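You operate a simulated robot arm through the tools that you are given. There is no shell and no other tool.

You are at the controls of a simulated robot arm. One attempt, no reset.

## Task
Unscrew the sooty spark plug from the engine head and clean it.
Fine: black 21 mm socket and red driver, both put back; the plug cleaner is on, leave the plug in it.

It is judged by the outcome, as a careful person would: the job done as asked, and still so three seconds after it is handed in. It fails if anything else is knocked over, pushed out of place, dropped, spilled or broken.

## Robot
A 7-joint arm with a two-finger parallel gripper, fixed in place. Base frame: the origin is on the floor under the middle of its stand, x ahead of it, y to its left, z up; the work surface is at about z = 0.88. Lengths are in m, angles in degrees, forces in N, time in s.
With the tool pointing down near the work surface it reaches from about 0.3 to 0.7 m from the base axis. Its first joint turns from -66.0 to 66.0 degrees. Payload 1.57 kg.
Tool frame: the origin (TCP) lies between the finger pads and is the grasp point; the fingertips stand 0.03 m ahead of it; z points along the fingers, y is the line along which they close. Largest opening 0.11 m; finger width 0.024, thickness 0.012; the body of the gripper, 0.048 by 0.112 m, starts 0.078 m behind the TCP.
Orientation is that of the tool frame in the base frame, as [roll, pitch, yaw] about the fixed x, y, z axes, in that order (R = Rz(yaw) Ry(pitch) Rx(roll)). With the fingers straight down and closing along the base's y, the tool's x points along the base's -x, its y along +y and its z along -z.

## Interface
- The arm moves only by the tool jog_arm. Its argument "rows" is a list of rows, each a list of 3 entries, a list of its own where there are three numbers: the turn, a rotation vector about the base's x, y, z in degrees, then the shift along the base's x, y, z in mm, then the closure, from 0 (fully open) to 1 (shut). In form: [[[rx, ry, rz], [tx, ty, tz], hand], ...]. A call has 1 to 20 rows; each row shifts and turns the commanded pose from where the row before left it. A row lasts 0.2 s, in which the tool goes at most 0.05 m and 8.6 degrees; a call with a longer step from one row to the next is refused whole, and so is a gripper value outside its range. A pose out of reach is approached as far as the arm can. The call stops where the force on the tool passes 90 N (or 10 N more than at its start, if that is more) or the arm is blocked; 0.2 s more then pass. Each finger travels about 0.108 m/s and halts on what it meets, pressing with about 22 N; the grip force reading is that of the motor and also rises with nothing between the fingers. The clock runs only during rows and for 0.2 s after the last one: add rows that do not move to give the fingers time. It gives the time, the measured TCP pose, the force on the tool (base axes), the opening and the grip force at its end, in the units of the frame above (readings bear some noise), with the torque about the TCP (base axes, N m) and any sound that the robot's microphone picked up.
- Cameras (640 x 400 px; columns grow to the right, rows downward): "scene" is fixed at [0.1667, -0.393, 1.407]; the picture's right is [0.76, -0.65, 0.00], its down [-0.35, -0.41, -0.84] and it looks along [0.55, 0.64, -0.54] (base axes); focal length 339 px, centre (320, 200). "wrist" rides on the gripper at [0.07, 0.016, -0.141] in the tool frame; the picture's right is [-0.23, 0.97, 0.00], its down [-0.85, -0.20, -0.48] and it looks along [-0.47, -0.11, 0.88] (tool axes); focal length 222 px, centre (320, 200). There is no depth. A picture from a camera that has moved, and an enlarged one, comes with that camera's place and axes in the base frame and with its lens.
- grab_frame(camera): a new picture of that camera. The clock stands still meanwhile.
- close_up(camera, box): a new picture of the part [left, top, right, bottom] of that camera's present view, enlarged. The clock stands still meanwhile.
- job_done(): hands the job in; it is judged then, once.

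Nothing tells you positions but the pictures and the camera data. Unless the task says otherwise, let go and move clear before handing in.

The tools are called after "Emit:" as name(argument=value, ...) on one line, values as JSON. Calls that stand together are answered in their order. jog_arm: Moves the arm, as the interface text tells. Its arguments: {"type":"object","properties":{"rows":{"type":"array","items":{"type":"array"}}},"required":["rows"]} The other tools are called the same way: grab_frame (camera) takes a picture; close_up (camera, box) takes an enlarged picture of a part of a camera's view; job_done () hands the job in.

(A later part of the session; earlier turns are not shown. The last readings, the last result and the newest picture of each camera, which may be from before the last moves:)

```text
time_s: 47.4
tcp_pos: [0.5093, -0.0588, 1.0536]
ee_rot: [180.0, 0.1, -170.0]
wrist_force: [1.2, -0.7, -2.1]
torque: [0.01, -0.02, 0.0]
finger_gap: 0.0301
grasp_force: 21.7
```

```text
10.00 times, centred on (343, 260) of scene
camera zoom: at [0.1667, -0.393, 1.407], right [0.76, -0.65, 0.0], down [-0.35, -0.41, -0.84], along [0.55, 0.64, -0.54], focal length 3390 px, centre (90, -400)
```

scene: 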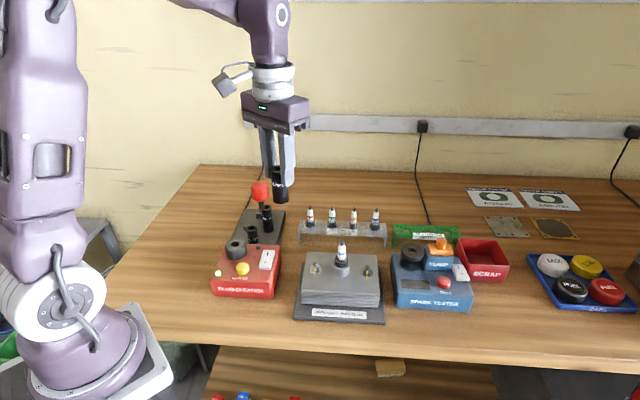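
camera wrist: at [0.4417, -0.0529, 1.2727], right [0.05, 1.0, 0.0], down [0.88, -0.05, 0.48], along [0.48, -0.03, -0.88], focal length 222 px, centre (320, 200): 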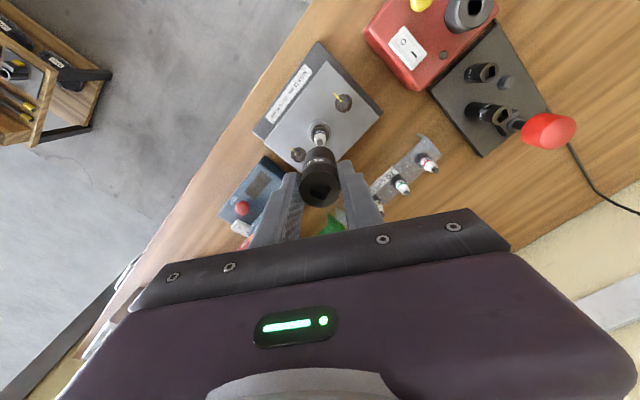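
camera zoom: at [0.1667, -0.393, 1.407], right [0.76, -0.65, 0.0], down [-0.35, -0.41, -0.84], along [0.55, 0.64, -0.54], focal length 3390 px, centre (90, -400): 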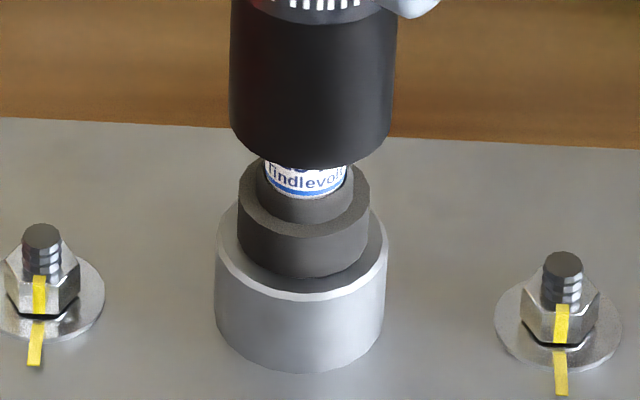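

Nearly aligned; I'll nudge +0.7 mm in y and lower further.

Emit:
jog_arm(rows=[[[0, 0, 0], [0.2, 0.7, -3], 1], [[0, 0, 0], [0, 0, -4], 1], [[0, 0, 0], [0, 0, 0], 1], [[0, 0, 0], [0, 0, 0], 1]])

Emit:
close_up(camera="wrist", box=[285, 105, 355, 215])

Emit:
close_up(camera="scene", box=[330, 240, 356, 280])

```text
time_s: 48.4
tcp_pos: [0.5085, -0.0566, 1.047]
ee_rot: [-180.0, 0.0, -170.0]
wrist_force: [0.1, 0.6, -3.1]
torque: [-0.01, 0.03, 0.02]
finger_gap: 0.0302
grasp_force: 21.9
```

```text
3.64 times, centred on (320, 160) of wrist
camera zoom: at [0.4366, -0.0536, 1.1887], right [0.06, 1.0, 0.0], down [0.88, -0.05, 0.48], along [0.48, -0.03, -0.88], focal length 808 px, centre (320, 346)
```

zoom: 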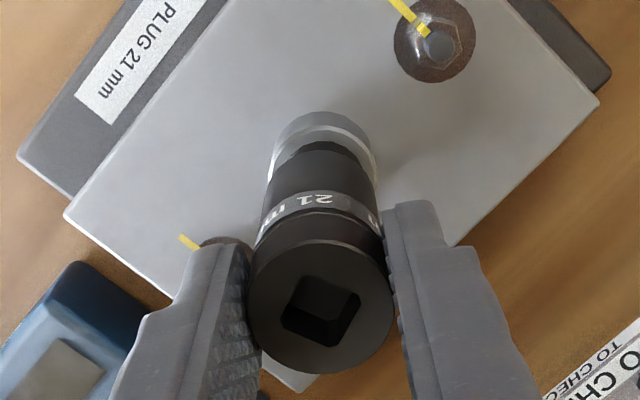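

```text
10.00 times, centred on (343, 260) of scene
camera zoom: at [0.1667, -0.393, 1.407], right [0.76, -0.65, 0.0], down [-0.35, -0.41, -0.84], along [0.55, 0.64, -0.54], focal length 3390 px, centre (90, -400)
```

zoom: 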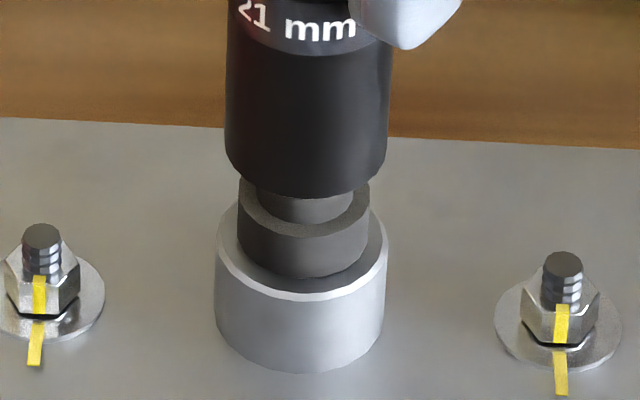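

Emit:
jog_arm(rows=[[[0, 0, 0], [1.2, 0.5, -2], 1], [[0, 0, 0], [0, 0, -3], 1], [[0, 0, 0], [0, 0, 0], 1], [[0, 0, 0], [0, 0, 0], 1]])

Emit:
close_up(camera="wrist", box=[295, 120, 345, 180])

Emit:
close_up(camera="scene", box=[332, 250, 352, 275])

```text
time_s: 49.4
tcp_pos: [0.5082, -0.0554, 1.0432]
ee_rot: [180.0, 0.1, -170.0]
wrist_force: [1.0, 0.3, -1.7]
torque: [-0.01, -0.01, 0.03]
finger_gap: 0.03
grasp_force: 21.9
```

```text
6.67 times, centred on (320, 150) of wrist
camera zoom: at [0.4375, -0.0521, 1.1841], right [0.06, 1.0, 0.0], down [0.88, -0.05, 0.48], along [0.48, -0.03, -0.88], focal length 1481 px, centre (320, 533)
```

zoom: 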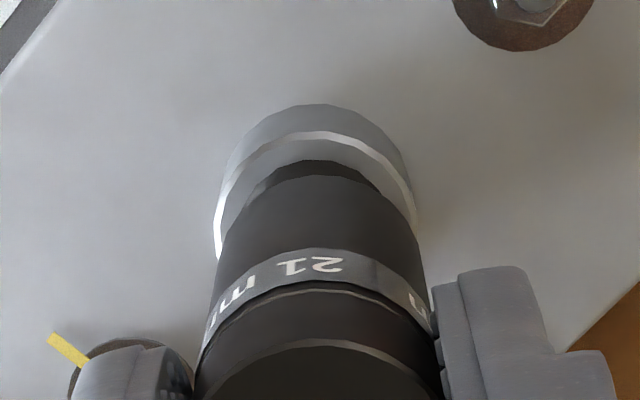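

```text
16.00 times, centred on (342, 262) of scene
camera zoom: at [0.1667, -0.393, 1.407], right [0.76, -0.65, 0.0], down [-0.35, -0.41, -0.84], along [0.55, 0.64, -0.54], focal length 5424 px, centre (-32, -800)
```

zoom: 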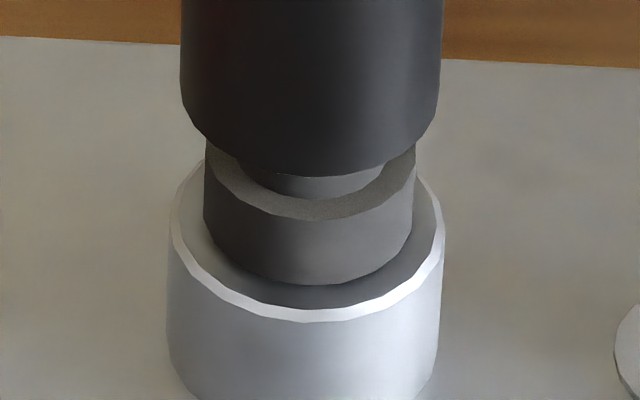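

Alignment looks within half a millimetre. I'll continue down in small steps, watching the force as it meets the collar.

Emit:
jog_arm(rows=[[[0, 0, 0], [0.3, -0.1, -2], 1], [[0, 0, 0], [0, 0, -2], 1], [[0, 0, 0], [0, 0, -2], 1], [[0, 0, 0], [0, 0, 0], 1]])

Emit:
close_up(camera="wrist", box=[295, 120, 345, 180])

Emit:
close_up(camera="scene", box=[332, 250, 352, 275])

```text
time_s: 50.4
tcp_pos: [0.5085, -0.0576, 1.0363]
ee_rot: [-180.0, 0.1, -170.0]
wrist_force: [0.4, -0.4, -1.9]
torque: [0.01, -0.04, -0.02]
finger_gap: 0.0299
grasp_force: 22.0
```

```text
6.67 times, centred on (320, 150) of wrist
camera zoom: at [0.4376, -0.0523, 1.1775], right [0.06, 1.0, 0.0], down [0.88, -0.05, 0.48], along [0.48, -0.03, -0.88], focal length 1481 px, centre (320, 533)
```

zoom: 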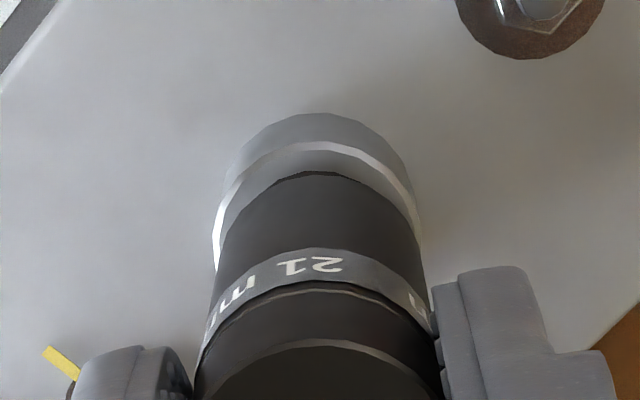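

```text
16.00 times, centred on (342, 262) of scene
camera zoom: at [0.1667, -0.393, 1.407], right [0.76, -0.65, 0.0], down [-0.35, -0.41, -0.84], along [0.55, 0.64, -0.54], focal length 5424 px, centre (-32, -800)
```

zoom: 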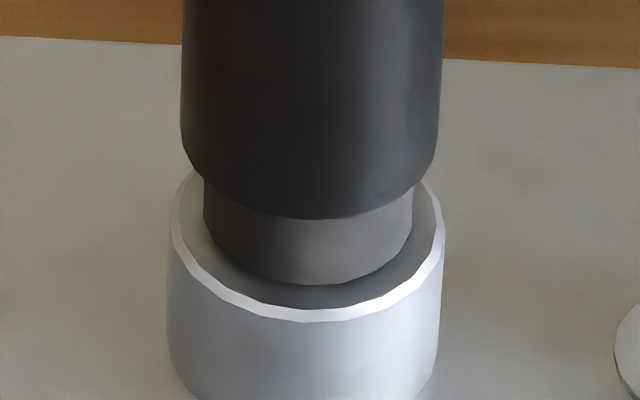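

The socket is right at the collar, still centred. I'll continue gently.

Emit:
jog_arm(rows=[[[0, 0, 0], [0, 0, -1.5], 1], [[0, 0, 0], [0, 0, -1.5], 1], [[0, 0, 0], [0, 0, 0], 1]])

Emit:
close_up(camera="scene", box=[332, 250, 352, 275])

```text
time_s: 51.2
tcp_pos: [0.5117, -0.0554, 1.0335]
ee_rot: [180.0, 0.0, -170.1]
wrist_force: [0.4, 0.2, -1.8]
torque: [-0.02, 0.01, -0.01]
finger_gap: 0.0299
grasp_force: 22.4
```

```text
16.00 times, centred on (342, 262) of scene
camera zoom: at [0.1667, -0.393, 1.407], right [0.76, -0.65, 0.0], down [-0.35, -0.41, -0.84], along [0.55, 0.64, -0.54], focal length 5424 px, centre (-32, -800)
```

zoom: 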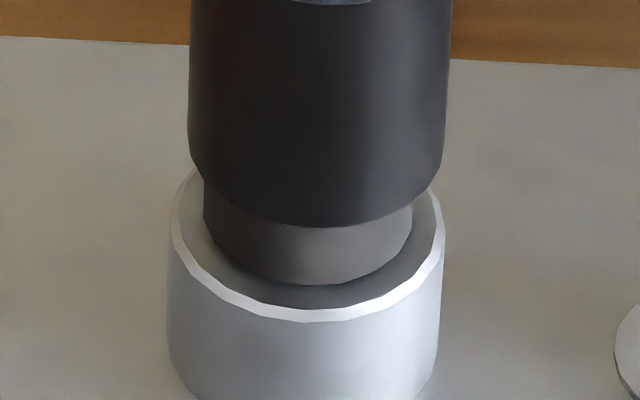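

The arm wandered ~2 mm; I'll correct before descending further.

Emit:
jog_arm(rows=[[[0, 0, 0], [-2, -1, 0], 1], [[0, 0, 0], [0, 0, 0], 1]])

Emit:
close_up(camera="scene", box=[332, 250, 352, 275])

Emit:
close_up(camera="wrist", box=[295, 120, 345, 180])

```text
time_s: 51.8
tcp_pos: [0.5077, -0.0577, 1.0333]
ee_rot: [-179.9, 0.1, -170.0]
wrist_force: [-0.1, 0.4, -1.7]
torque: [-0.01, -0.01, 0.01]
finger_gap: 0.0302
grasp_force: 22.1
```

```text
16.00 times, centred on (342, 262) of scene
camera zoom: at [0.1667, -0.393, 1.407], right [0.76, -0.65, 0.0], down [-0.35, -0.41, -0.84], along [0.55, 0.64, -0.54], focal length 5424 px, centre (-32, -800)
```

zoom: 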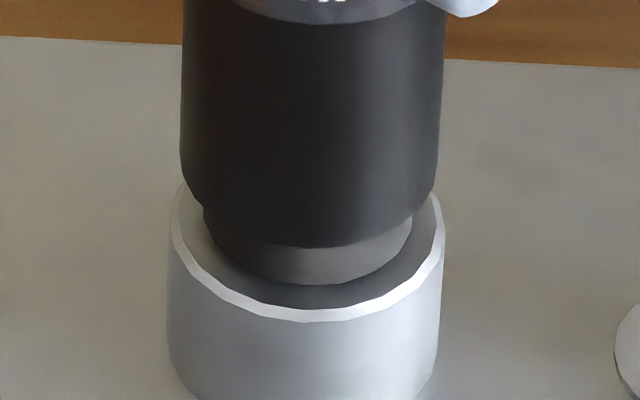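

```text
6.67 times, centred on (320, 150) of wrist
camera zoom: at [0.4364, -0.0535, 1.1746], right [0.06, 1.0, 0.0], down [0.88, -0.05, 0.48], along [0.48, -0.03, -0.88], focal length 1481 px, centre (320, 533)
```

zoom: 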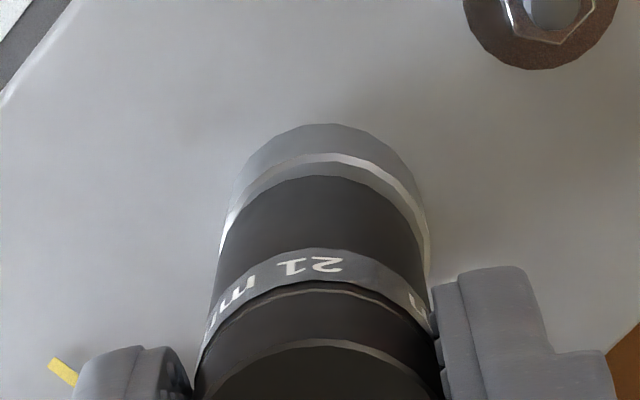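

Laterally aligned, but the wrist view suggests the plug is about 1 mm further in +x/+y. I'll nudge and take small steps down.

Emit:
jog_arm(rows=[[[0, 0, 0], [1, 0.8, -1], 1], [[0, 0, 0], [0, 0, -1], 1], [[0, 0, 0], [0, 0, 0], 1]])

Emit:
close_up(camera="scene", box=[332, 250, 352, 275])

Emit:
close_up(camera="wrist", box=[295, 120, 345, 180])

```text
time_s: 52.6
tcp_pos: [0.5082, -0.0572, 1.0306]
ee_rot: [180.0, 0.0, -170.0]
wrist_force: [-0.4, -0.4, -1.8]
torque: [0.01, 0.0, 0.0]
finger_gap: 0.03
grasp_force: 22.2
```

```text
16.00 times, centred on (342, 262) of scene
camera zoom: at [0.1667, -0.393, 1.407], right [0.76, -0.65, 0.0], down [-0.35, -0.41, -0.84], along [0.55, 0.64, -0.54], focal length 5424 px, centre (-32, -800)
```

zoom: 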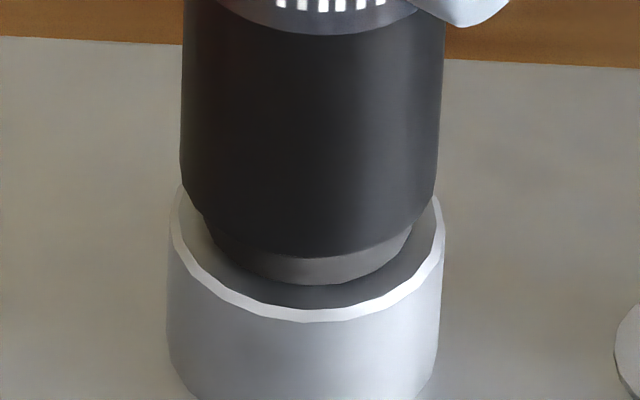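

```text
6.67 times, centred on (320, 150) of wrist
camera zoom: at [0.437, -0.053, 1.1725], right [0.06, 1.0, 0.0], down [0.88, -0.05, 0.48], along [0.48, -0.03, -0.88], focal length 1481 px, centre (320, 533)
```

zoom: 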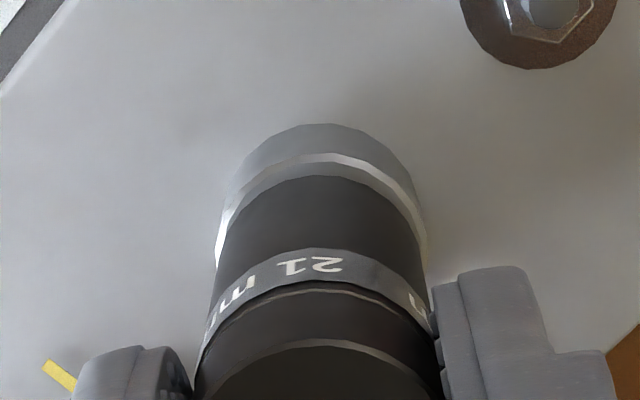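

Emit:
jog_arm(rows=[[[0, 0, 0], [0.3, 0.2, -1.5], 1], [[0, 0, 0], [0, 0, -1.5], 1], [[0, 0, 0], [0, 0, 0], 1]])

Emit:
close_up(camera="scene", box=[332, 250, 352, 275])

Emit:
close_up(camera="wrist", box=[295, 120, 345, 180])

```text
time_s: 53.4
tcp_pos: [0.51, -0.0565, 1.0285]
ee_rot: [-180.0, 0.0, -170.1]
wrist_force: [0.0, 0.2, -2.7]
torque: [0.01, 0.0, 0.02]
finger_gap: 0.0298
grasp_force: 22.1
```

```text
16.00 times, centred on (342, 262) of scene
camera zoom: at [0.1667, -0.393, 1.407], right [0.76, -0.65, 0.0], down [-0.35, -0.41, -0.84], along [0.55, 0.64, -0.54], focal length 5424 px, centre (-32, -800)
```

zoom: 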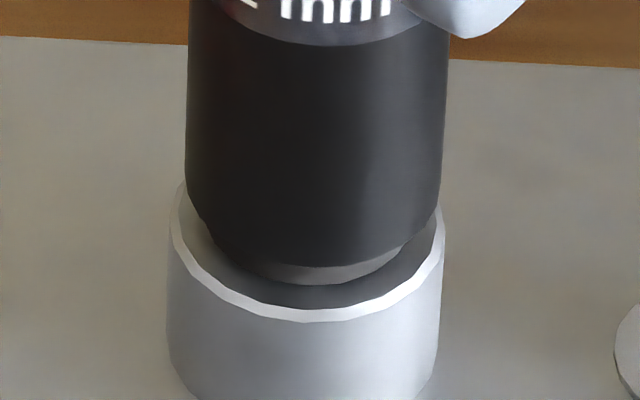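

```text
6.67 times, centred on (320, 150) of wrist
camera zoom: at [0.4382, -0.0527, 1.1699], right [0.06, 1.0, 0.0], down [0.88, -0.05, 0.48], along [0.48, -0.03, -0.88], focal length 1481 px, centre (320, 533)
```

zoom: 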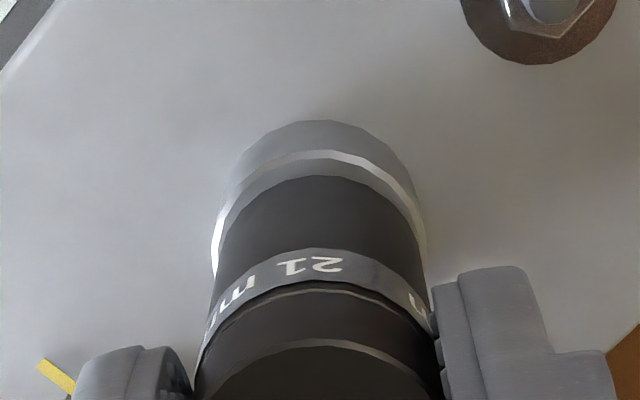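

Emit:
jog_arm(rows=[[[0, 0, 0], [-0.4, 0, -1.5], 1], [[0, 0, 0], [0, 0, -1.5], 1], [[0, 0, 0], [0, 0, 0], 1]])

Emit:
close_up(camera="scene", box=[332, 250, 352, 275])

Emit:
close_up(camera="wrist", box=[295, 120, 345, 180])

```text
time_s: 54.2
tcp_pos: [0.5108, -0.0572, 1.0241]
ee_rot: [180.0, 0.2, -170.0]
wrist_force: [0.7, -0.3, 16.9]
torque: [0.03, -0.02, 0.01]
finger_gap: 0.0304
grasp_force: 22.0
```

```text
16.00 times, centred on (342, 262) of scene
camera zoom: at [0.1664, -0.393, 1.4071], right [0.76, -0.65, 0.0], down [-0.35, -0.41, -0.84], along [0.55, 0.64, -0.54], focal length 5424 px, centre (-32, -800)
```

zoom: 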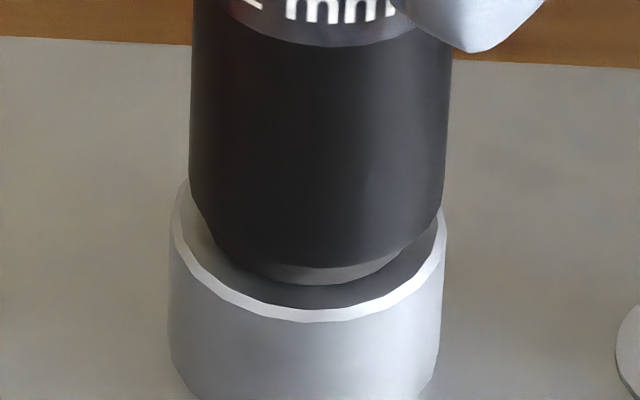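

```text
6.67 times, centred on (320, 150) of wrist
camera zoom: at [0.4387, -0.0526, 1.1671], right [0.05, 1.0, 0.0], down [0.88, -0.05, 0.48], along [0.48, -0.03, -0.88], focal length 1481 px, centre (320, 533)
```

zoom: 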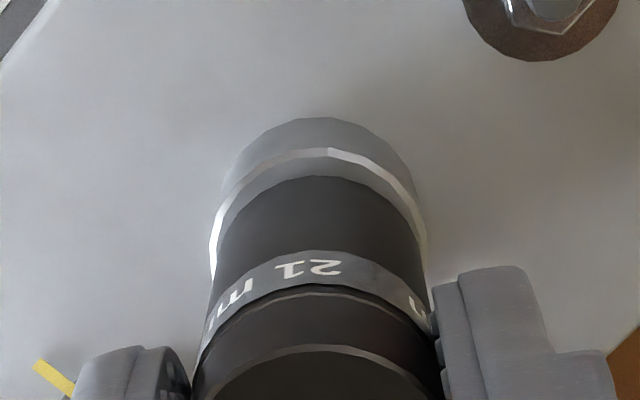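

Contact at 17 N with the socket already over the upper part of the collar, so the hex probably needs rotating into line. I'll turn slowly while keeping light pressure.

Emit:
jog_arm(rows=[[[0, 0, 5], [-0.4, 0.3, 0], 1], [[0, 0, 5], [0, 0, 0], 1], [[0, 0, 0], [0, 0, 0], 1]])

Emit:
close_up(camera="scene", box=[332, 250, 352, 275])

```text
time_s: 55.0
tcp_pos: [0.5096, -0.0576, 1.025]
ee_rot: [-179.9, 0.2, -160.0]
wrist_force: [5.1, -2.8, 16.2]
torque: [-0.07, -0.11, 0.01]
finger_gap: 0.03
grasp_force: 21.8
```

```text
16.00 times, centred on (342, 262) of scene
camera zoom: at [0.1666, -0.393, 1.407], right [0.76, -0.65, 0.0], down [-0.35, -0.41, -0.84], along [0.55, 0.64, -0.54], focal length 5424 px, centre (-32, -800)
```

zoom: 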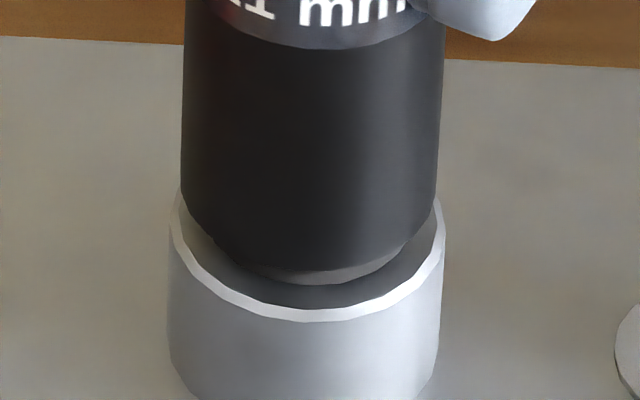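

Emit:
jog_arm(rows=[[[0, 0, 5], [0.3, -0.2, 0], 1], [[0, 0, 5], [0, 0, 0], 1], [[0, 0, 0], [0, 0, 0], 1]])

Emit:
close_up(camera="scene", box=[332, 250, 352, 275])

```text
time_s: 55.8
tcp_pos: [0.5092, -0.056, 1.0238]
ee_rot: [-180.0, -0.1, -150.0]
wrist_force: [4.7, -4.1, 5.3]
torque: [-0.18, -0.24, 0.03]
finger_gap: 0.0305
grasp_force: 22.4
```

```text
16.00 times, centred on (342, 262) of scene
camera zoom: at [0.1667, -0.3931, 1.407], right [0.76, -0.65, 0.0], down [-0.35, -0.41, -0.84], along [0.55, 0.64, -0.54], focal length 5424 px, centre (-32, -800)
```

zoom: 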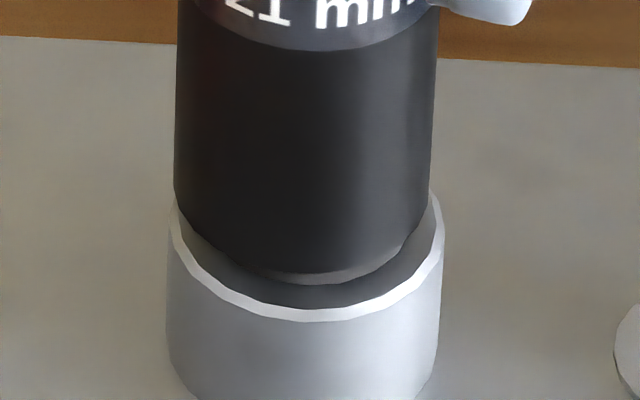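

The vertical force is falling (5 N) and the socket seems to be dropping slowly. I'll re-centre and keep turning.

Emit:
jog_arm(rows=[[[0, 0, 0], [0.9, -0.7, -0.5], 1], [[0, 0, 0], [0, 0, -0.5], 1], [[0, 0, 0], [0, 0, 0], 1]])

Emit:
close_up(camera="scene", box=[332, 250, 352, 275])

```text
time_s: 56.6
tcp_pos: [0.5085, -0.0566, 1.0245]
ee_rot: [-180.0, 0.0, -150.0]
wrist_force: [-3.7, 4.9, 14.8]
torque: [0.12, 0.06, 0.02]
finger_gap: 0.0301
grasp_force: 21.6
```

```text
16.00 times, centred on (342, 262) of scene
camera zoom: at [0.1663, -0.3928, 1.4071], right [0.76, -0.65, 0.0], down [-0.35, -0.41, -0.84], along [0.55, 0.64, -0.54], focal length 5424 px, centre (-32, -800)
```

zoom: 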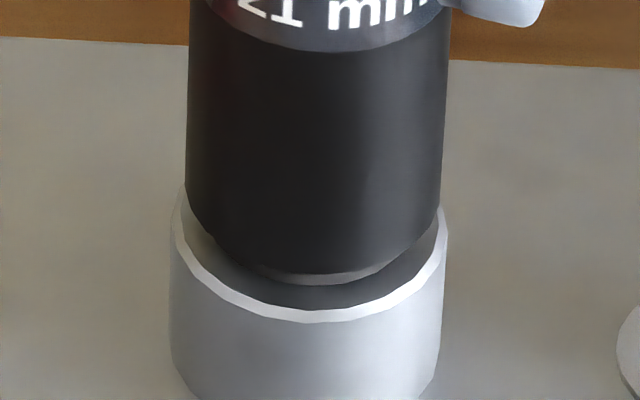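

Emit:
jog_arm(rows=[[[0, 0, 5], [-0.4, 0.4, 0], 1], [[0, 0, 5], [0, 0, 0], 1], [[0, 0, 0], [0, 0, 0], 1]])

Emit:
close_up(camera="scene", box=[332, 250, 352, 275])

```text
time_s: 57.4
tcp_pos: [0.5101, -0.0569, 1.0252]
ee_rot: [-179.9, 0.0, -139.9]
wrist_force: [0.6, -3.8, 16.7]
torque: [-0.03, -0.03, 0.01]
finger_gap: 0.0299
grasp_force: 22.3
```

```text
16.00 times, centred on (342, 262) of scene
camera zoom: at [0.1665, -0.3931, 1.407], right [0.76, -0.65, 0.0], down [-0.35, -0.41, -0.84], along [0.55, 0.64, -0.54], focal length 5424 px, centre (-32, -800)
```

zoom: 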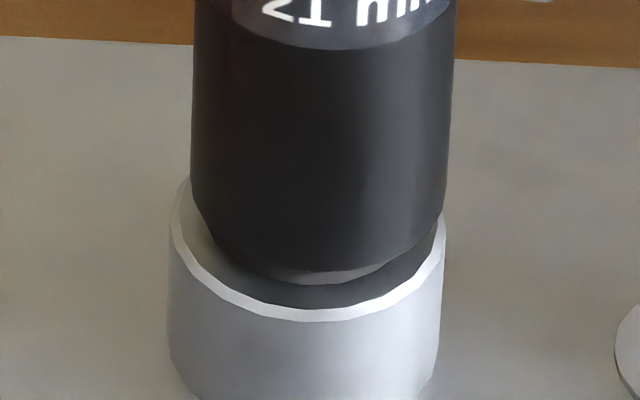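

Emit:
jog_arm(rows=[[[0, 0, 5], [-0.5, 0.2, 0], 1], [[0, 0, 5], [0, 0, 0], 1], [[0, 0, 0], [0, 0, 0], 1]])

Emit:
jog_arm(rows=[[[0, 0, 5], [0, 0, 0], 1], [[0, 0, 5], [0, 0, 0], 1], [[0, 0, 0], [0, 0, 0], 1]])

Emit:
close_up(camera="scene", box=[332, 250, 352, 275])

```text
time_s: 58.2
tcp_pos: [0.5088, -0.0567, 1.0246]
ee_rot: [180.0, -0.1, -130.0]
wrist_force: [4.6, -3.2, 9.8]
torque: [-0.14, -0.26, 0.0]
finger_gap: 0.0302
grasp_force: 21.9
```

```text
time_s: 59.0
tcp_pos: [0.5086, -0.0555, 1.0253]
ee_rot: [-180.0, 0.0, -120.0]
wrist_force: [3.4, -2.8, 6.5]
torque: [-0.09, -0.23, -0.02]
finger_gap: 0.0301
grasp_force: 21.4
```

```text
16.00 times, centred on (342, 262) of scene
camera zoom: at [0.1667, -0.3931, 1.407], right [0.76, -0.65, 0.0], down [-0.35, -0.41, -0.84], along [0.55, 0.64, -0.54], focal length 5424 px, centre (-32, -800)
```

zoom: 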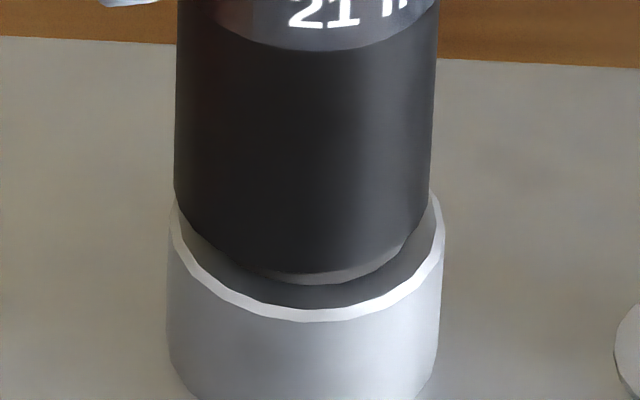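

The socket turns freely with no torque and isn't dropping further. I'll look from the wrist at this new angle.

Emit:
close_up(camera="wrist", box=[285, 115, 355, 185])

Emit:
close_up(camera="scene", box=[320, 210, 366, 285])

```text
5.71 times, centred on (320, 150) of wrist
camera zoom: at [0.4595, -0.1083, 1.1662], right [-0.73, 0.68, 0.0], down [0.6, 0.64, 0.48], along [0.33, 0.35, -0.88], focal length 1269 px, centre (320, 486)
```

zoom: 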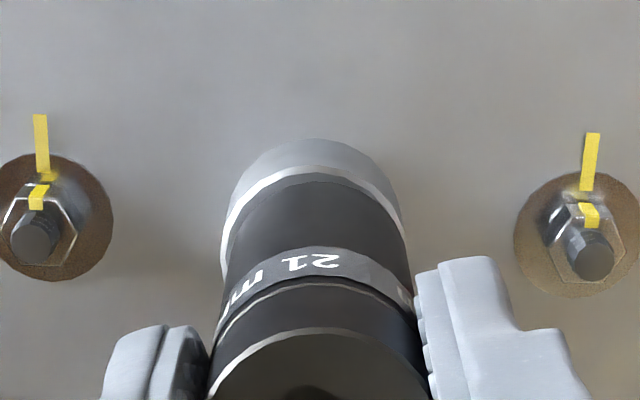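

```text
5.33 times, centred on (343, 248) of scene
camera zoom: at [0.1667, -0.3931, 1.407], right [0.76, -0.65, 0.0], down [-0.35, -0.41, -0.84], along [0.55, 0.64, -0.54], focal length 1808 px, centre (197, -53)
```

zoom: 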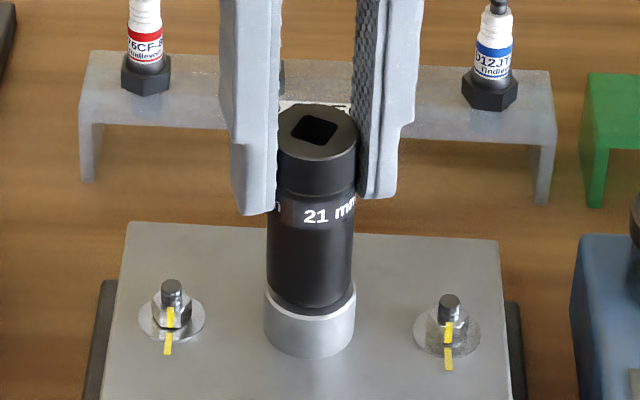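

Geometry from both cameras agrees the socket is centred and over the collar, about 6 mm above the boss. I'll press a bit more and rotate further to cover the full 60°.

Emit:
jog_arm(rows=[[[0, 0, 0], [0.3, -0.3, -1], 1], [[0, 0, 0], [0, 0, 0], 1]])

Emit:
jog_arm(rows=[[[0, 0, 4], [0, 0, 0], 1], [[0, 0, 4], [0, 0, 0], 1], [[0, 0, 0], [0, 0, 0], 1]])

Emit:
jog_arm(rows=[[[0, 0, 4], [0, 0, 0], 1], [[0, 0, 4], [0, 0, 0], 1], [[0, 0, 0], [0, 0, 0], 1]])

Emit:
close_up(camera="scene", box=[332, 250, 352, 275])

```text
time_s: 59.6
tcp_pos: [0.5085, -0.0554, 1.0231]
ee_rot: [-180.0, 0.1, -120.0]
wrist_force: [-1.8, 0.2, 17.2]
torque: [0.01, 0.05, 0.0]
finger_gap: 0.0301
grasp_force: 22.1
```

```text
time_s: 60.4
tcp_pos: [0.5093, -0.0565, 1.023]
ee_rot: [180.0, 0.0, -111.9]
wrist_force: [1.6, 5.1, 16.3]
torque: [0.08, -0.04, 0.05]
finger_gap: 0.03
grasp_force: 22.0
```

```text
time_s: 61.2
tcp_pos: [0.5088, -0.0574, 1.0233]
ee_rot: [180.0, 0.0, -104.0]
wrist_force: [-2.3, -2.3, 7.3]
torque: [-0.01, 0.05, 0.04]
finger_gap: 0.0301
grasp_force: 22.3
```

```text
16.00 times, centred on (342, 262) of scene
camera zoom: at [0.1665, -0.393, 1.407], right [0.76, -0.65, 0.0], down [-0.35, -0.41, -0.84], along [0.55, 0.64, -0.54], focal length 5424 px, centre (-32, -800)
```

zoom: 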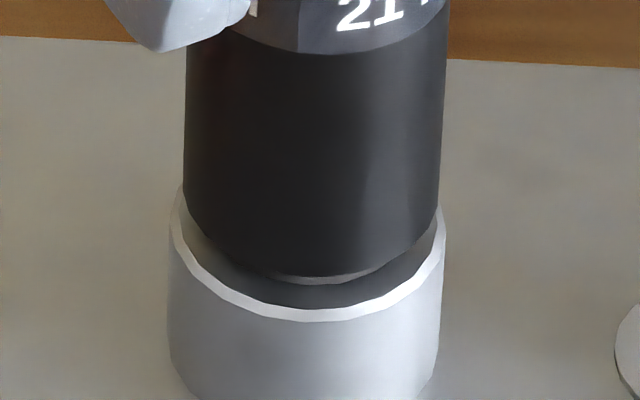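

It seems to have settled slightly lower. I'll press a little again to see whether it drops.

Emit:
jog_arm(rows=[[[0, 0, 0], [0, 0, -1], 1], [[0, 0, 0], [0, 0, 0], 1]])

Emit:
jog_arm(rows=[[[0, 0, 4], [0, 0, 0], 1], [[0, 0, 0], [0, 0, 0], 1]])

Emit:
close_up(camera="scene", box=[332, 250, 352, 275])

```text
time_s: 61.8
tcp_pos: [0.5096, -0.0567, 1.0233]
ee_rot: [179.9, 0.0, -104.0]
wrist_force: [-7.1, -2.8, 16.0]
torque: [-0.03, 0.09, -0.01]
finger_gap: 0.03
grasp_force: 22.1
```

```text
time_s: 62.4
tcp_pos: [0.5096, -0.0568, 1.0235]
ee_rot: [-180.0, 0.0, -100.0]
wrist_force: [-1.0, -1.8, 17.0]
torque: [-0.04, 0.02, -0.03]
finger_gap: 0.0297
grasp_force: 22.3
```

```text
16.00 times, centred on (342, 262) of scene
camera zoom: at [0.1664, -0.393, 1.4071], right [0.76, -0.65, 0.0], down [-0.35, -0.41, -0.84], along [0.55, 0.64, -0.54], focal length 5424 px, centre (-32, -800)
```

zoom: 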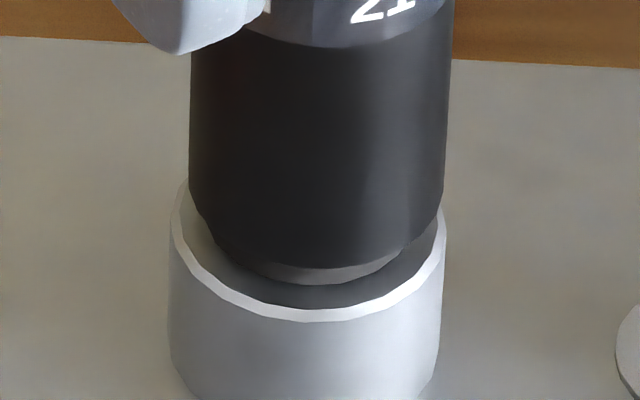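

The vertical stop stays put after 70° of turning with no torque. I'll lift the socket ~30 mm to inspect the plug and see whether anything rotated.

Emit:
jog_arm(rows=[[[0, 0, 0], [0, 0, 5], 1], [[0, 0, 0], [-0.5, 0, 8], 1], [[0, 0, 0], [0, 0, 10], 1], [[0, 0, 0], [0, 0, 12], 1], [[0, 0, 0], [0, 0, 0], 1]])

Emit:
close_up(camera="scene", box=[326, 235, 358, 280])

Emit:
close_up(camera="wrist", box=[285, 110, 355, 200])

```text
time_s: 63.6
tcp_pos: [0.51, -0.0571, 1.0588]
ee_rot: [180.0, 0.0, -99.9]
wrist_force: [-0.1, 0.4, -2.2]
torque: [-0.01, 0.04, -0.07]
finger_gap: 0.0301
grasp_force: 22.2
```

```text
8.89 times, centred on (342, 258) of scene
camera zoom: at [0.1667, -0.393, 1.407], right [0.76, -0.65, 0.0], down [-0.35, -0.41, -0.84], along [0.55, 0.64, -0.54], focal length 3014 px, centre (124, -311)
```

zoom: 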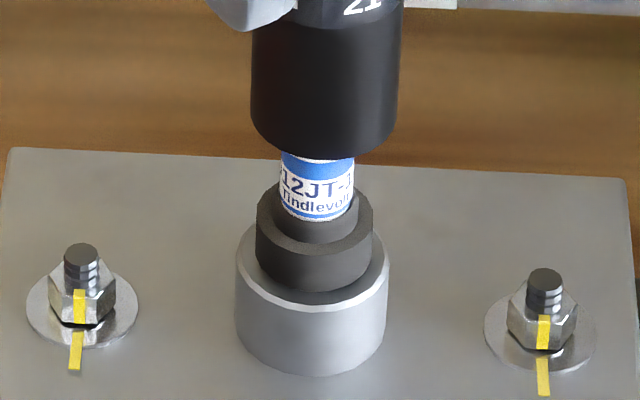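

```text
4.44 times, centred on (320, 155) of wrist
camera zoom: at [0.4808, -0.1236, 1.2005], right [-0.92, 0.39, 0.0], down [0.35, 0.81, 0.48], along [0.19, 0.44, -0.88], focal length 987 px, centre (320, 400)
```

zoom: 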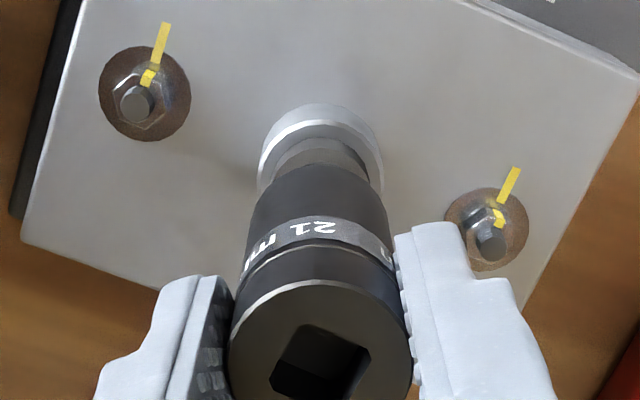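

The plug hasn't turned; the collar is round and the socket simply stops on it, so torque must come via the driver. I'll lower the socket back onto the plug to its stop and release it there.

Emit:
jog_arm(rows=[[[0, 0, 0], [-0.5, 0.3, -6], 1], [[0, 0, 0], [0, 0, -6], 1], [[0, 0, 0], [0, 0, -6], 1], [[0, 0, 0], [0, 0, -4], 1], [[0, 0, 0], [0, 0, 0], 1]])

Emit:
close_up(camera="scene", box=[332, 250, 352, 275])

Emit:
close_up(camera="wrist", box=[285, 110, 355, 200])

```text
time_s: 64.8
tcp_pos: [0.5093, -0.057, 1.0356]
ee_rot: [180.0, 0.0, -100.0]
wrist_force: [1.0, 0.4, -2.8]
torque: [-0.01, 0.0, 0.01]
finger_gap: 0.0299
grasp_force: 21.7
```

```text
16.00 times, centred on (342, 262) of scene
camera zoom: at [0.1667, -0.393, 1.407], right [0.76, -0.65, 0.0], down [-0.35, -0.41, -0.84], along [0.55, 0.64, -0.54], focal length 5424 px, centre (-32, -800)
```

zoom: 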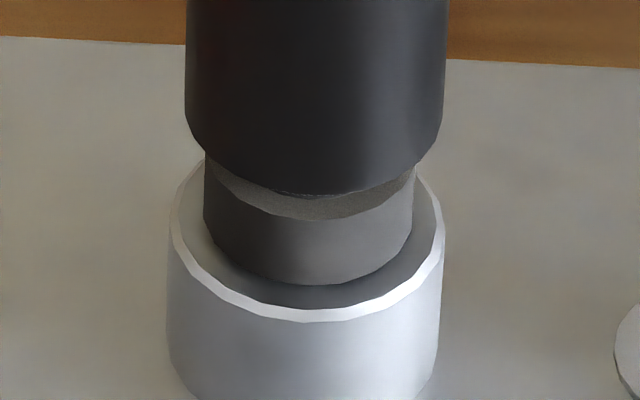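

```text
4.44 times, centred on (320, 155) of wrist
camera zoom: at [0.4811, -0.1223, 1.1772], right [-0.92, 0.39, 0.0], down [0.35, 0.81, 0.48], along [0.19, 0.44, -0.88], focal length 987 px, centre (320, 400)
```

zoom: 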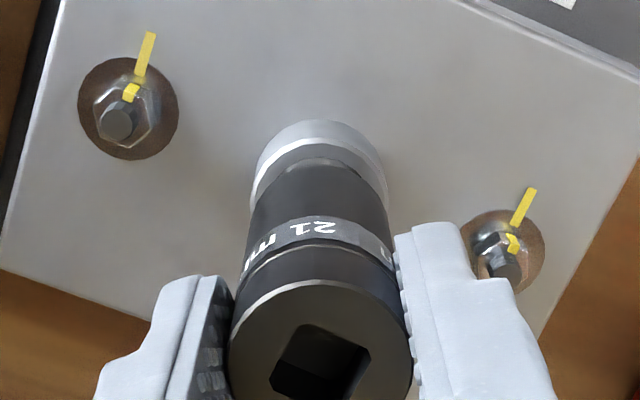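

Emit:
jog_arm(rows=[[[0, 0, 0], [-0.3, 0.1, -3], 1], [[0, 0, 0], [0, 0, -3], 1], [[0, 0, 0], [0, 0, 0], 1]])

Emit:
close_up(camera="scene", box=[332, 250, 352, 275])

```text
time_s: 65.6
tcp_pos: [0.509, -0.0577, 1.031]
ee_rot: [-179.9, 0.0, -100.0]
wrist_force: [-0.3, -0.6, -0.5]
torque: [-0.01, -0.02, -0.02]
finger_gap: 0.03
grasp_force: 22.0
```

```text
16.00 times, centred on (342, 262) of scene
camera zoom: at [0.1667, -0.393, 1.407], right [0.76, -0.65, 0.0], down [-0.35, -0.41, -0.84], along [0.55, 0.64, -0.54], focal length 5424 px, centre (-32, -800)
```

zoom: 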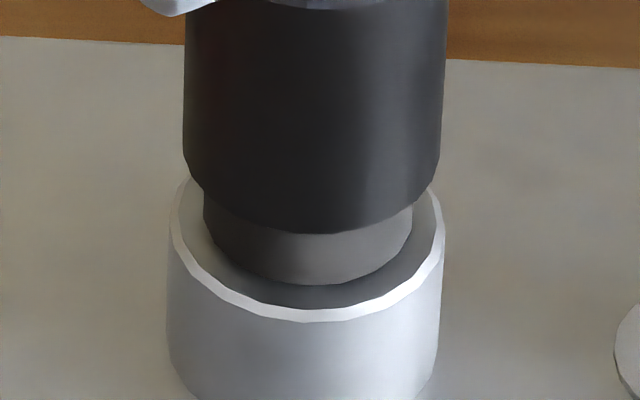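

Emit:
jog_arm(rows=[[[0, 0, 0], [-0.1, 0.2, -2], 1], [[0, 0, 0], [0, 0, -2], 1], [[0, 0, 0], [0, 0, 0], 1]])

Emit:
jog_arm(rows=[[[0, 0, 0], [0, 0, -2], 1], [[0, 0, 0], [0, 0, -1.5], 1], [[0, 0, 0], [0, 0, 0], 1]])

Emit:
close_up(camera="scene", box=[332, 250, 352, 275])

```text
time_s: 66.4
tcp_pos: [0.5084, -0.056, 1.027]
ee_rot: [-179.9, 0.1, -100.0]
wrist_force: [3.6, 0.1, -1.8]
torque: [0.05, -0.24, -0.01]
finger_gap: 0.03
grasp_force: 21.6
```

```text
time_s: 67.2
tcp_pos: [0.5082, -0.0558, 1.022]
ee_rot: [-179.8, 0.0, -99.9]
wrist_force: [7.0, -0.5, 16.9]
torque: [-0.02, -0.29, -0.03]
finger_gap: 0.0301
grasp_force: 22.1
```

```text
16.00 times, centred on (342, 262) of scene
camera zoom: at [0.1666, -0.393, 1.407], right [0.76, -0.65, 0.0], down [-0.35, -0.41, -0.84], along [0.55, 0.64, -0.54], focal length 5424 px, centre (-32, -800)
```

zoom: 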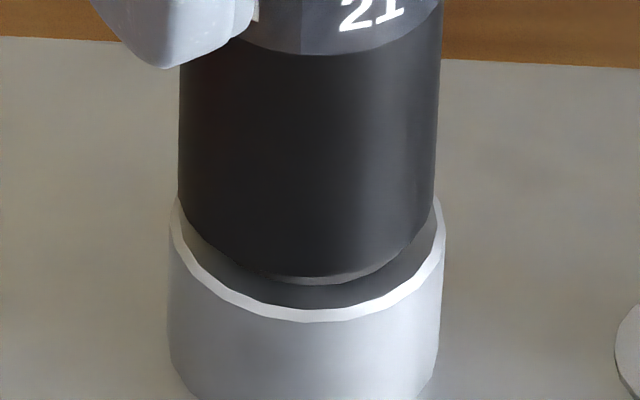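

Seated at its stop again. I'll relieve the side load, then open and lift straight up.

Emit:
jog_arm(rows=[[[0, 0, 0], [0.7, 0, 1.2], 1], [[0, 0, 0], [0, 0, 0], 1]])

Emit:
jog_arm(rows=[[[0, 0, 0], [0, 0, 0], 0.65], [[0, 0, 0], [0, 0, 0], 0.6], [[0, 0, 0], [0, 0, 0], 0.55], [[0, 0, 0], [0, 0, 0], 0.55]])

Emit:
close_up(camera="scene", box=[320, 210, 366, 285])

Emit:
close_up(camera="wrist", box=[270, 110, 370, 230])

```text
time_s: 67.8
tcp_pos: [0.508, -0.0551, 1.0226]
ee_rot: [179.9, -0.1, -100.0]
wrist_force: [3.4, 0.2, 3.3]
torque: [0.03, -0.28, -0.03]
finger_gap: 0.0303
grasp_force: 22.0
```

```text
time_s: 68.8
tcp_pos: [0.5089, -0.0561, 1.0224]
ee_rot: [179.9, 0.0, -100.0]
wrist_force: [-0.5, -0.1, 0.6]
torque: [-0.01, 0.0, 0.0]
finger_gap: 0.0498
grasp_force: 0.1
```

```text
5.33 times, centred on (343, 248) of scene
camera zoom: at [0.1667, -0.393, 1.407], right [0.76, -0.65, 0.0], down [-0.35, -0.41, -0.84], along [0.55, 0.64, -0.54], focal length 1808 px, centre (197, -53)
```

zoom: 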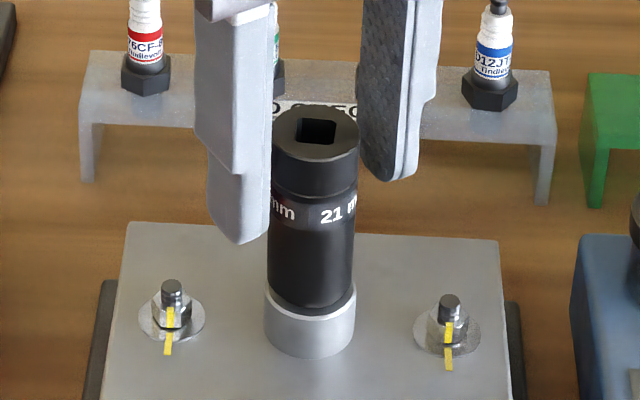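

```text
3.33 times, centred on (320, 170) of wrist
camera zoom: at [0.4803, -0.1223, 1.1646], right [-0.92, 0.39, 0.0], down [0.35, 0.81, 0.48], along [0.19, 0.44, -0.88], focal length 740 px, centre (320, 300)
```

zoom: 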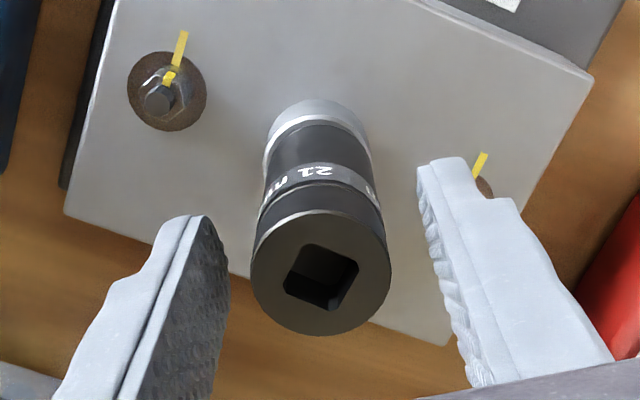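

The socket stands upright on the plug. I'll zoom on its square to get the exact angle before fetching the driver.

Emit:
close_up(camera="scene", box=[336, 222, 352, 238])

Emit:
close_up(camera="wrist", box=[300, 170, 345, 215])

```text
16.00 times, centred on (344, 230) of scene
camera zoom: at [0.1667, -0.393, 1.407], right [0.76, -0.65, 0.0], down [-0.35, -0.41, -0.84], along [0.55, 0.64, -0.54], focal length 5424 px, centre (-64, -280)
```

zoom: 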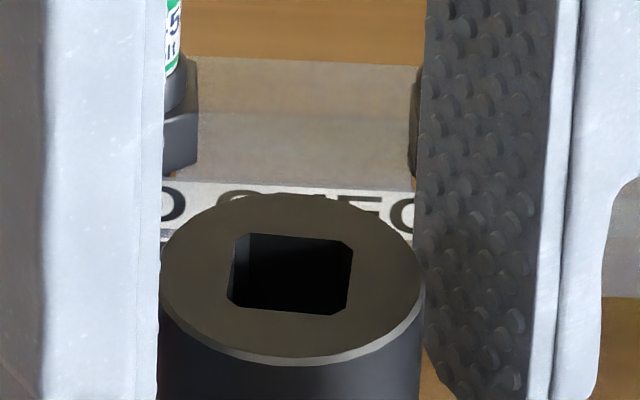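

```text
8.89 times, centred on (322, 192) of wrist
camera zoom: at [0.4803, -0.1223, 1.1646], right [-0.92, 0.39, 0.0], down [0.35, 0.81, 0.48], along [0.19, 0.44, -0.88], focal length 1974 px, centre (298, 267)
```

zoom: 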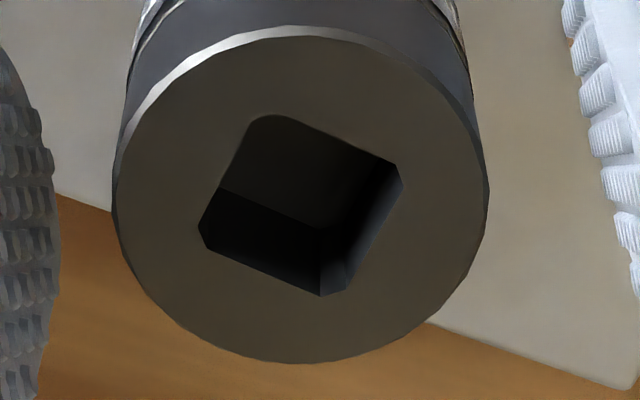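

Both cameras agree: the socket's square is at about 42–43° (mod 90). Now I'll lift away, rotate back and travel to the driver at safe height.

Emit:
jog_arm(rows=[[[0, 0, 0], [0, 0, 15], 0.5], [[0, 0, 0], [0, 0, 30], 0.45], [[0, 0, 0], [0, 0, 35], 0.4], [[0, 0, 0], [0, 0, 35], 0.3], [[0, 0, -8.4], [0.4, 11.6, 0], 0.2], [[0, 0, -8.4], [0.4, 11.6, 0], 0.2], [[0, 0, -8.4], [0.4, 11.6, 0], 0.2], [[0, 0, -8.4], [0.4, 11.6, 0], 0.2], [[0, 0, -8.4], [0.4, 11.6, 0], 0.2], [[0, 0, -8.4], [0.4, 11.6, 0], 0.2], [[0, 0, -8.4], [0.4, 11.6, 0], 0.2], [[0, 0, -8.4], [0.4, 11.6, 0], 0.2], [[0, 0, -8.4], [0.4, 11.6, 0], 0.2], [[0, 0, -8.4], [0.4, 11.6, 0], 0.2], [[0, 0, -8.4], [0.4, 11.6, 0], 0.2], [[0, 0, -8.4], [0.4, 11.6, 0], 0.2], [[0, 0, -8.4], [0.4, 11.6, 0], 0.2]])

Emit:
jog_arm(rows=[[[0, 0, -8.4], [0.4, 11.6, 0], 0.2], [[0, 0, -8.4], [0.4, 11.6, 0], 0.2], [[0, 0, -8.4], [0.4, 11.6, 0], 0.2], [[0, 0, -8.4], [0.4, 11.6, 0], 0.2], [[0, 0, -8.4], [0.4, 11.6, 0], 0.2], [[0, 0, -8.4], [0.4, 11.6, 0], 0.2], [[0, 0, -8.4], [0.4, 11.6, 0], 0.2], [[0, 0, -8.4], [0.4, 11.6, 0], 0.2], [[0, 0, -8.4], [0.4, 11.6, 0], 0.2], [[0, 0, -8.4], [0.4, 11.6, 0], 0.2], [[0, 0, -8.4], [0.4, 11.6, 0], 0.2], [[0, 0, -8.4], [0.4, 11.6, 0], 0.2], [[0, 0, -4.4], [0.4, 11.6, 0], 0.2], [[0, 0, 0], [0, 0, 0], 0.2], [[0, 0, 0], [0, 0, 0], 0.2]])

Emit:
grab_frame(camera="scene")

Emit:
grab_frame(camera="wrist")

```text
time_s: 72.4
tcp_pos: [0.5143, 0.0938, 1.1397]
ee_rot: [180.0, 0.0, 150.6]
wrist_force: [-0.3, -0.9, 0.3]
torque: [-0.05, -0.02, -0.02]
finger_gap: 0.0879
grasp_force: 0.1
```

```text
time_s: 75.6
tcp_pos: [0.5176, 0.2451, 1.1369]
ee_rot: [-180.0, 0.1, 45.5]
wrist_force: [0.3, -0.3, -0.7]
torque: [-0.02, 0.03, 0.01]
finger_gap: 0.0882
grasp_force: 0.1
```

```text
taken
```

scene: 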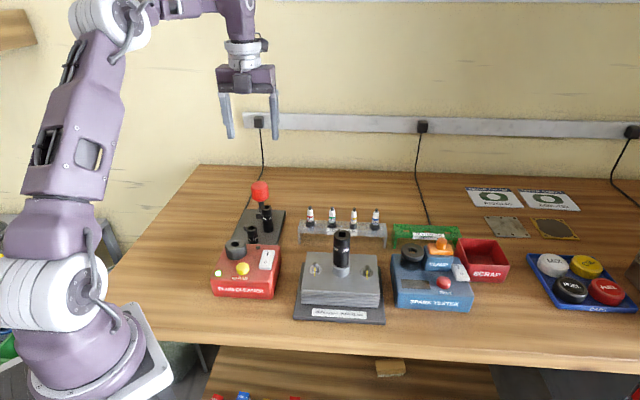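

```text
taken
camera wrist: at [0.5788, 0.2834, 1.2786], right [0.54, -0.84, 0.0], down [-0.74, -0.47, 0.48], along [-0.4, -0.26, -0.88], focal length 222 px, centre (320, 200)
```

wrist: 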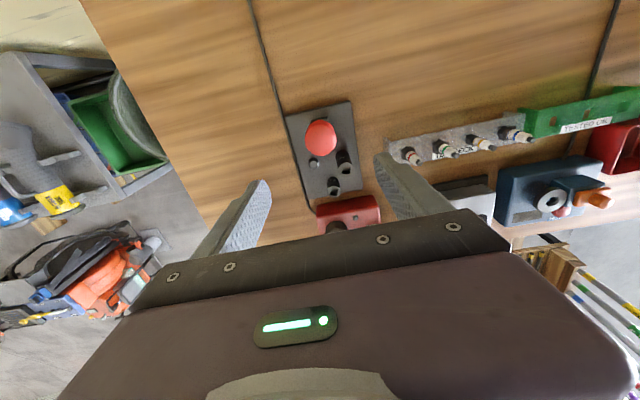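

The socket stands on the plug. I'm over the driver; I'll descend and grip it again.

Emit:
jog_arm(rows=[[[0, 0, 0], [1.2, -0.6, -35], 0.2], [[0, 0, 0], [0, 0, -35], 0.2], [[0, 0, 0], [0, 0, -30], 0.2], [[0, 0, 0], [0, 0, -30], 0.2], [[0, 0, 0], [0, 0, -20], 0.2], [[0, 0, 0], [0, 0, -20], 0.2], [[0, 0, 0], [0, 0, 0], 0.2], [[0, 0, 0], [0, 0, 0], 0.2]])

Emit:
close_up(camera="wrist", box=[270, 130, 370, 240])

Emit:
close_up(camera="scene", box=[225, 150, 295, 245])

```text
time_s: 77.4
tcp_pos: [0.5192, 0.2424, 0.9682]
ee_rot: [180.0, 0.0, 45.7]
wrist_force: [0.6, 1.1, -0.1]
torque: [0.0, 0.03, -0.05]
finger_gap: 0.0882
grasp_force: 0.1
```

```text
3.64 times, centred on (320, 185) of wrist
camera zoom: at [0.5797, 0.2809, 1.1095], right [0.54, -0.84, 0.0], down [-0.74, -0.47, 0.48], along [-0.4, -0.26, -0.88], focal length 808 px, centre (320, 254)
```

zoom: 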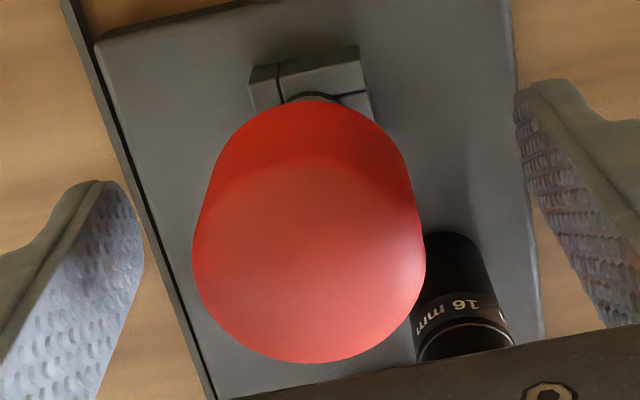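

```text
4.21 times, centred on (260, 198) of scene
camera zoom: at [0.1667, -0.393, 1.407], right [0.76, -0.65, 0.0], down [-0.35, -0.41, -0.84], along [0.55, 0.64, -0.54], focal length 1427 px, centre (573, 210)
```

zoom: 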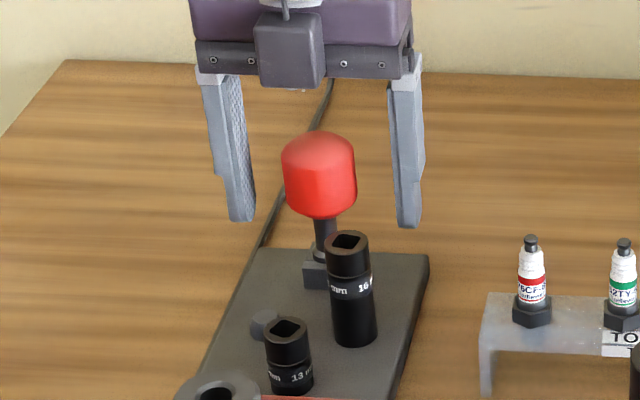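

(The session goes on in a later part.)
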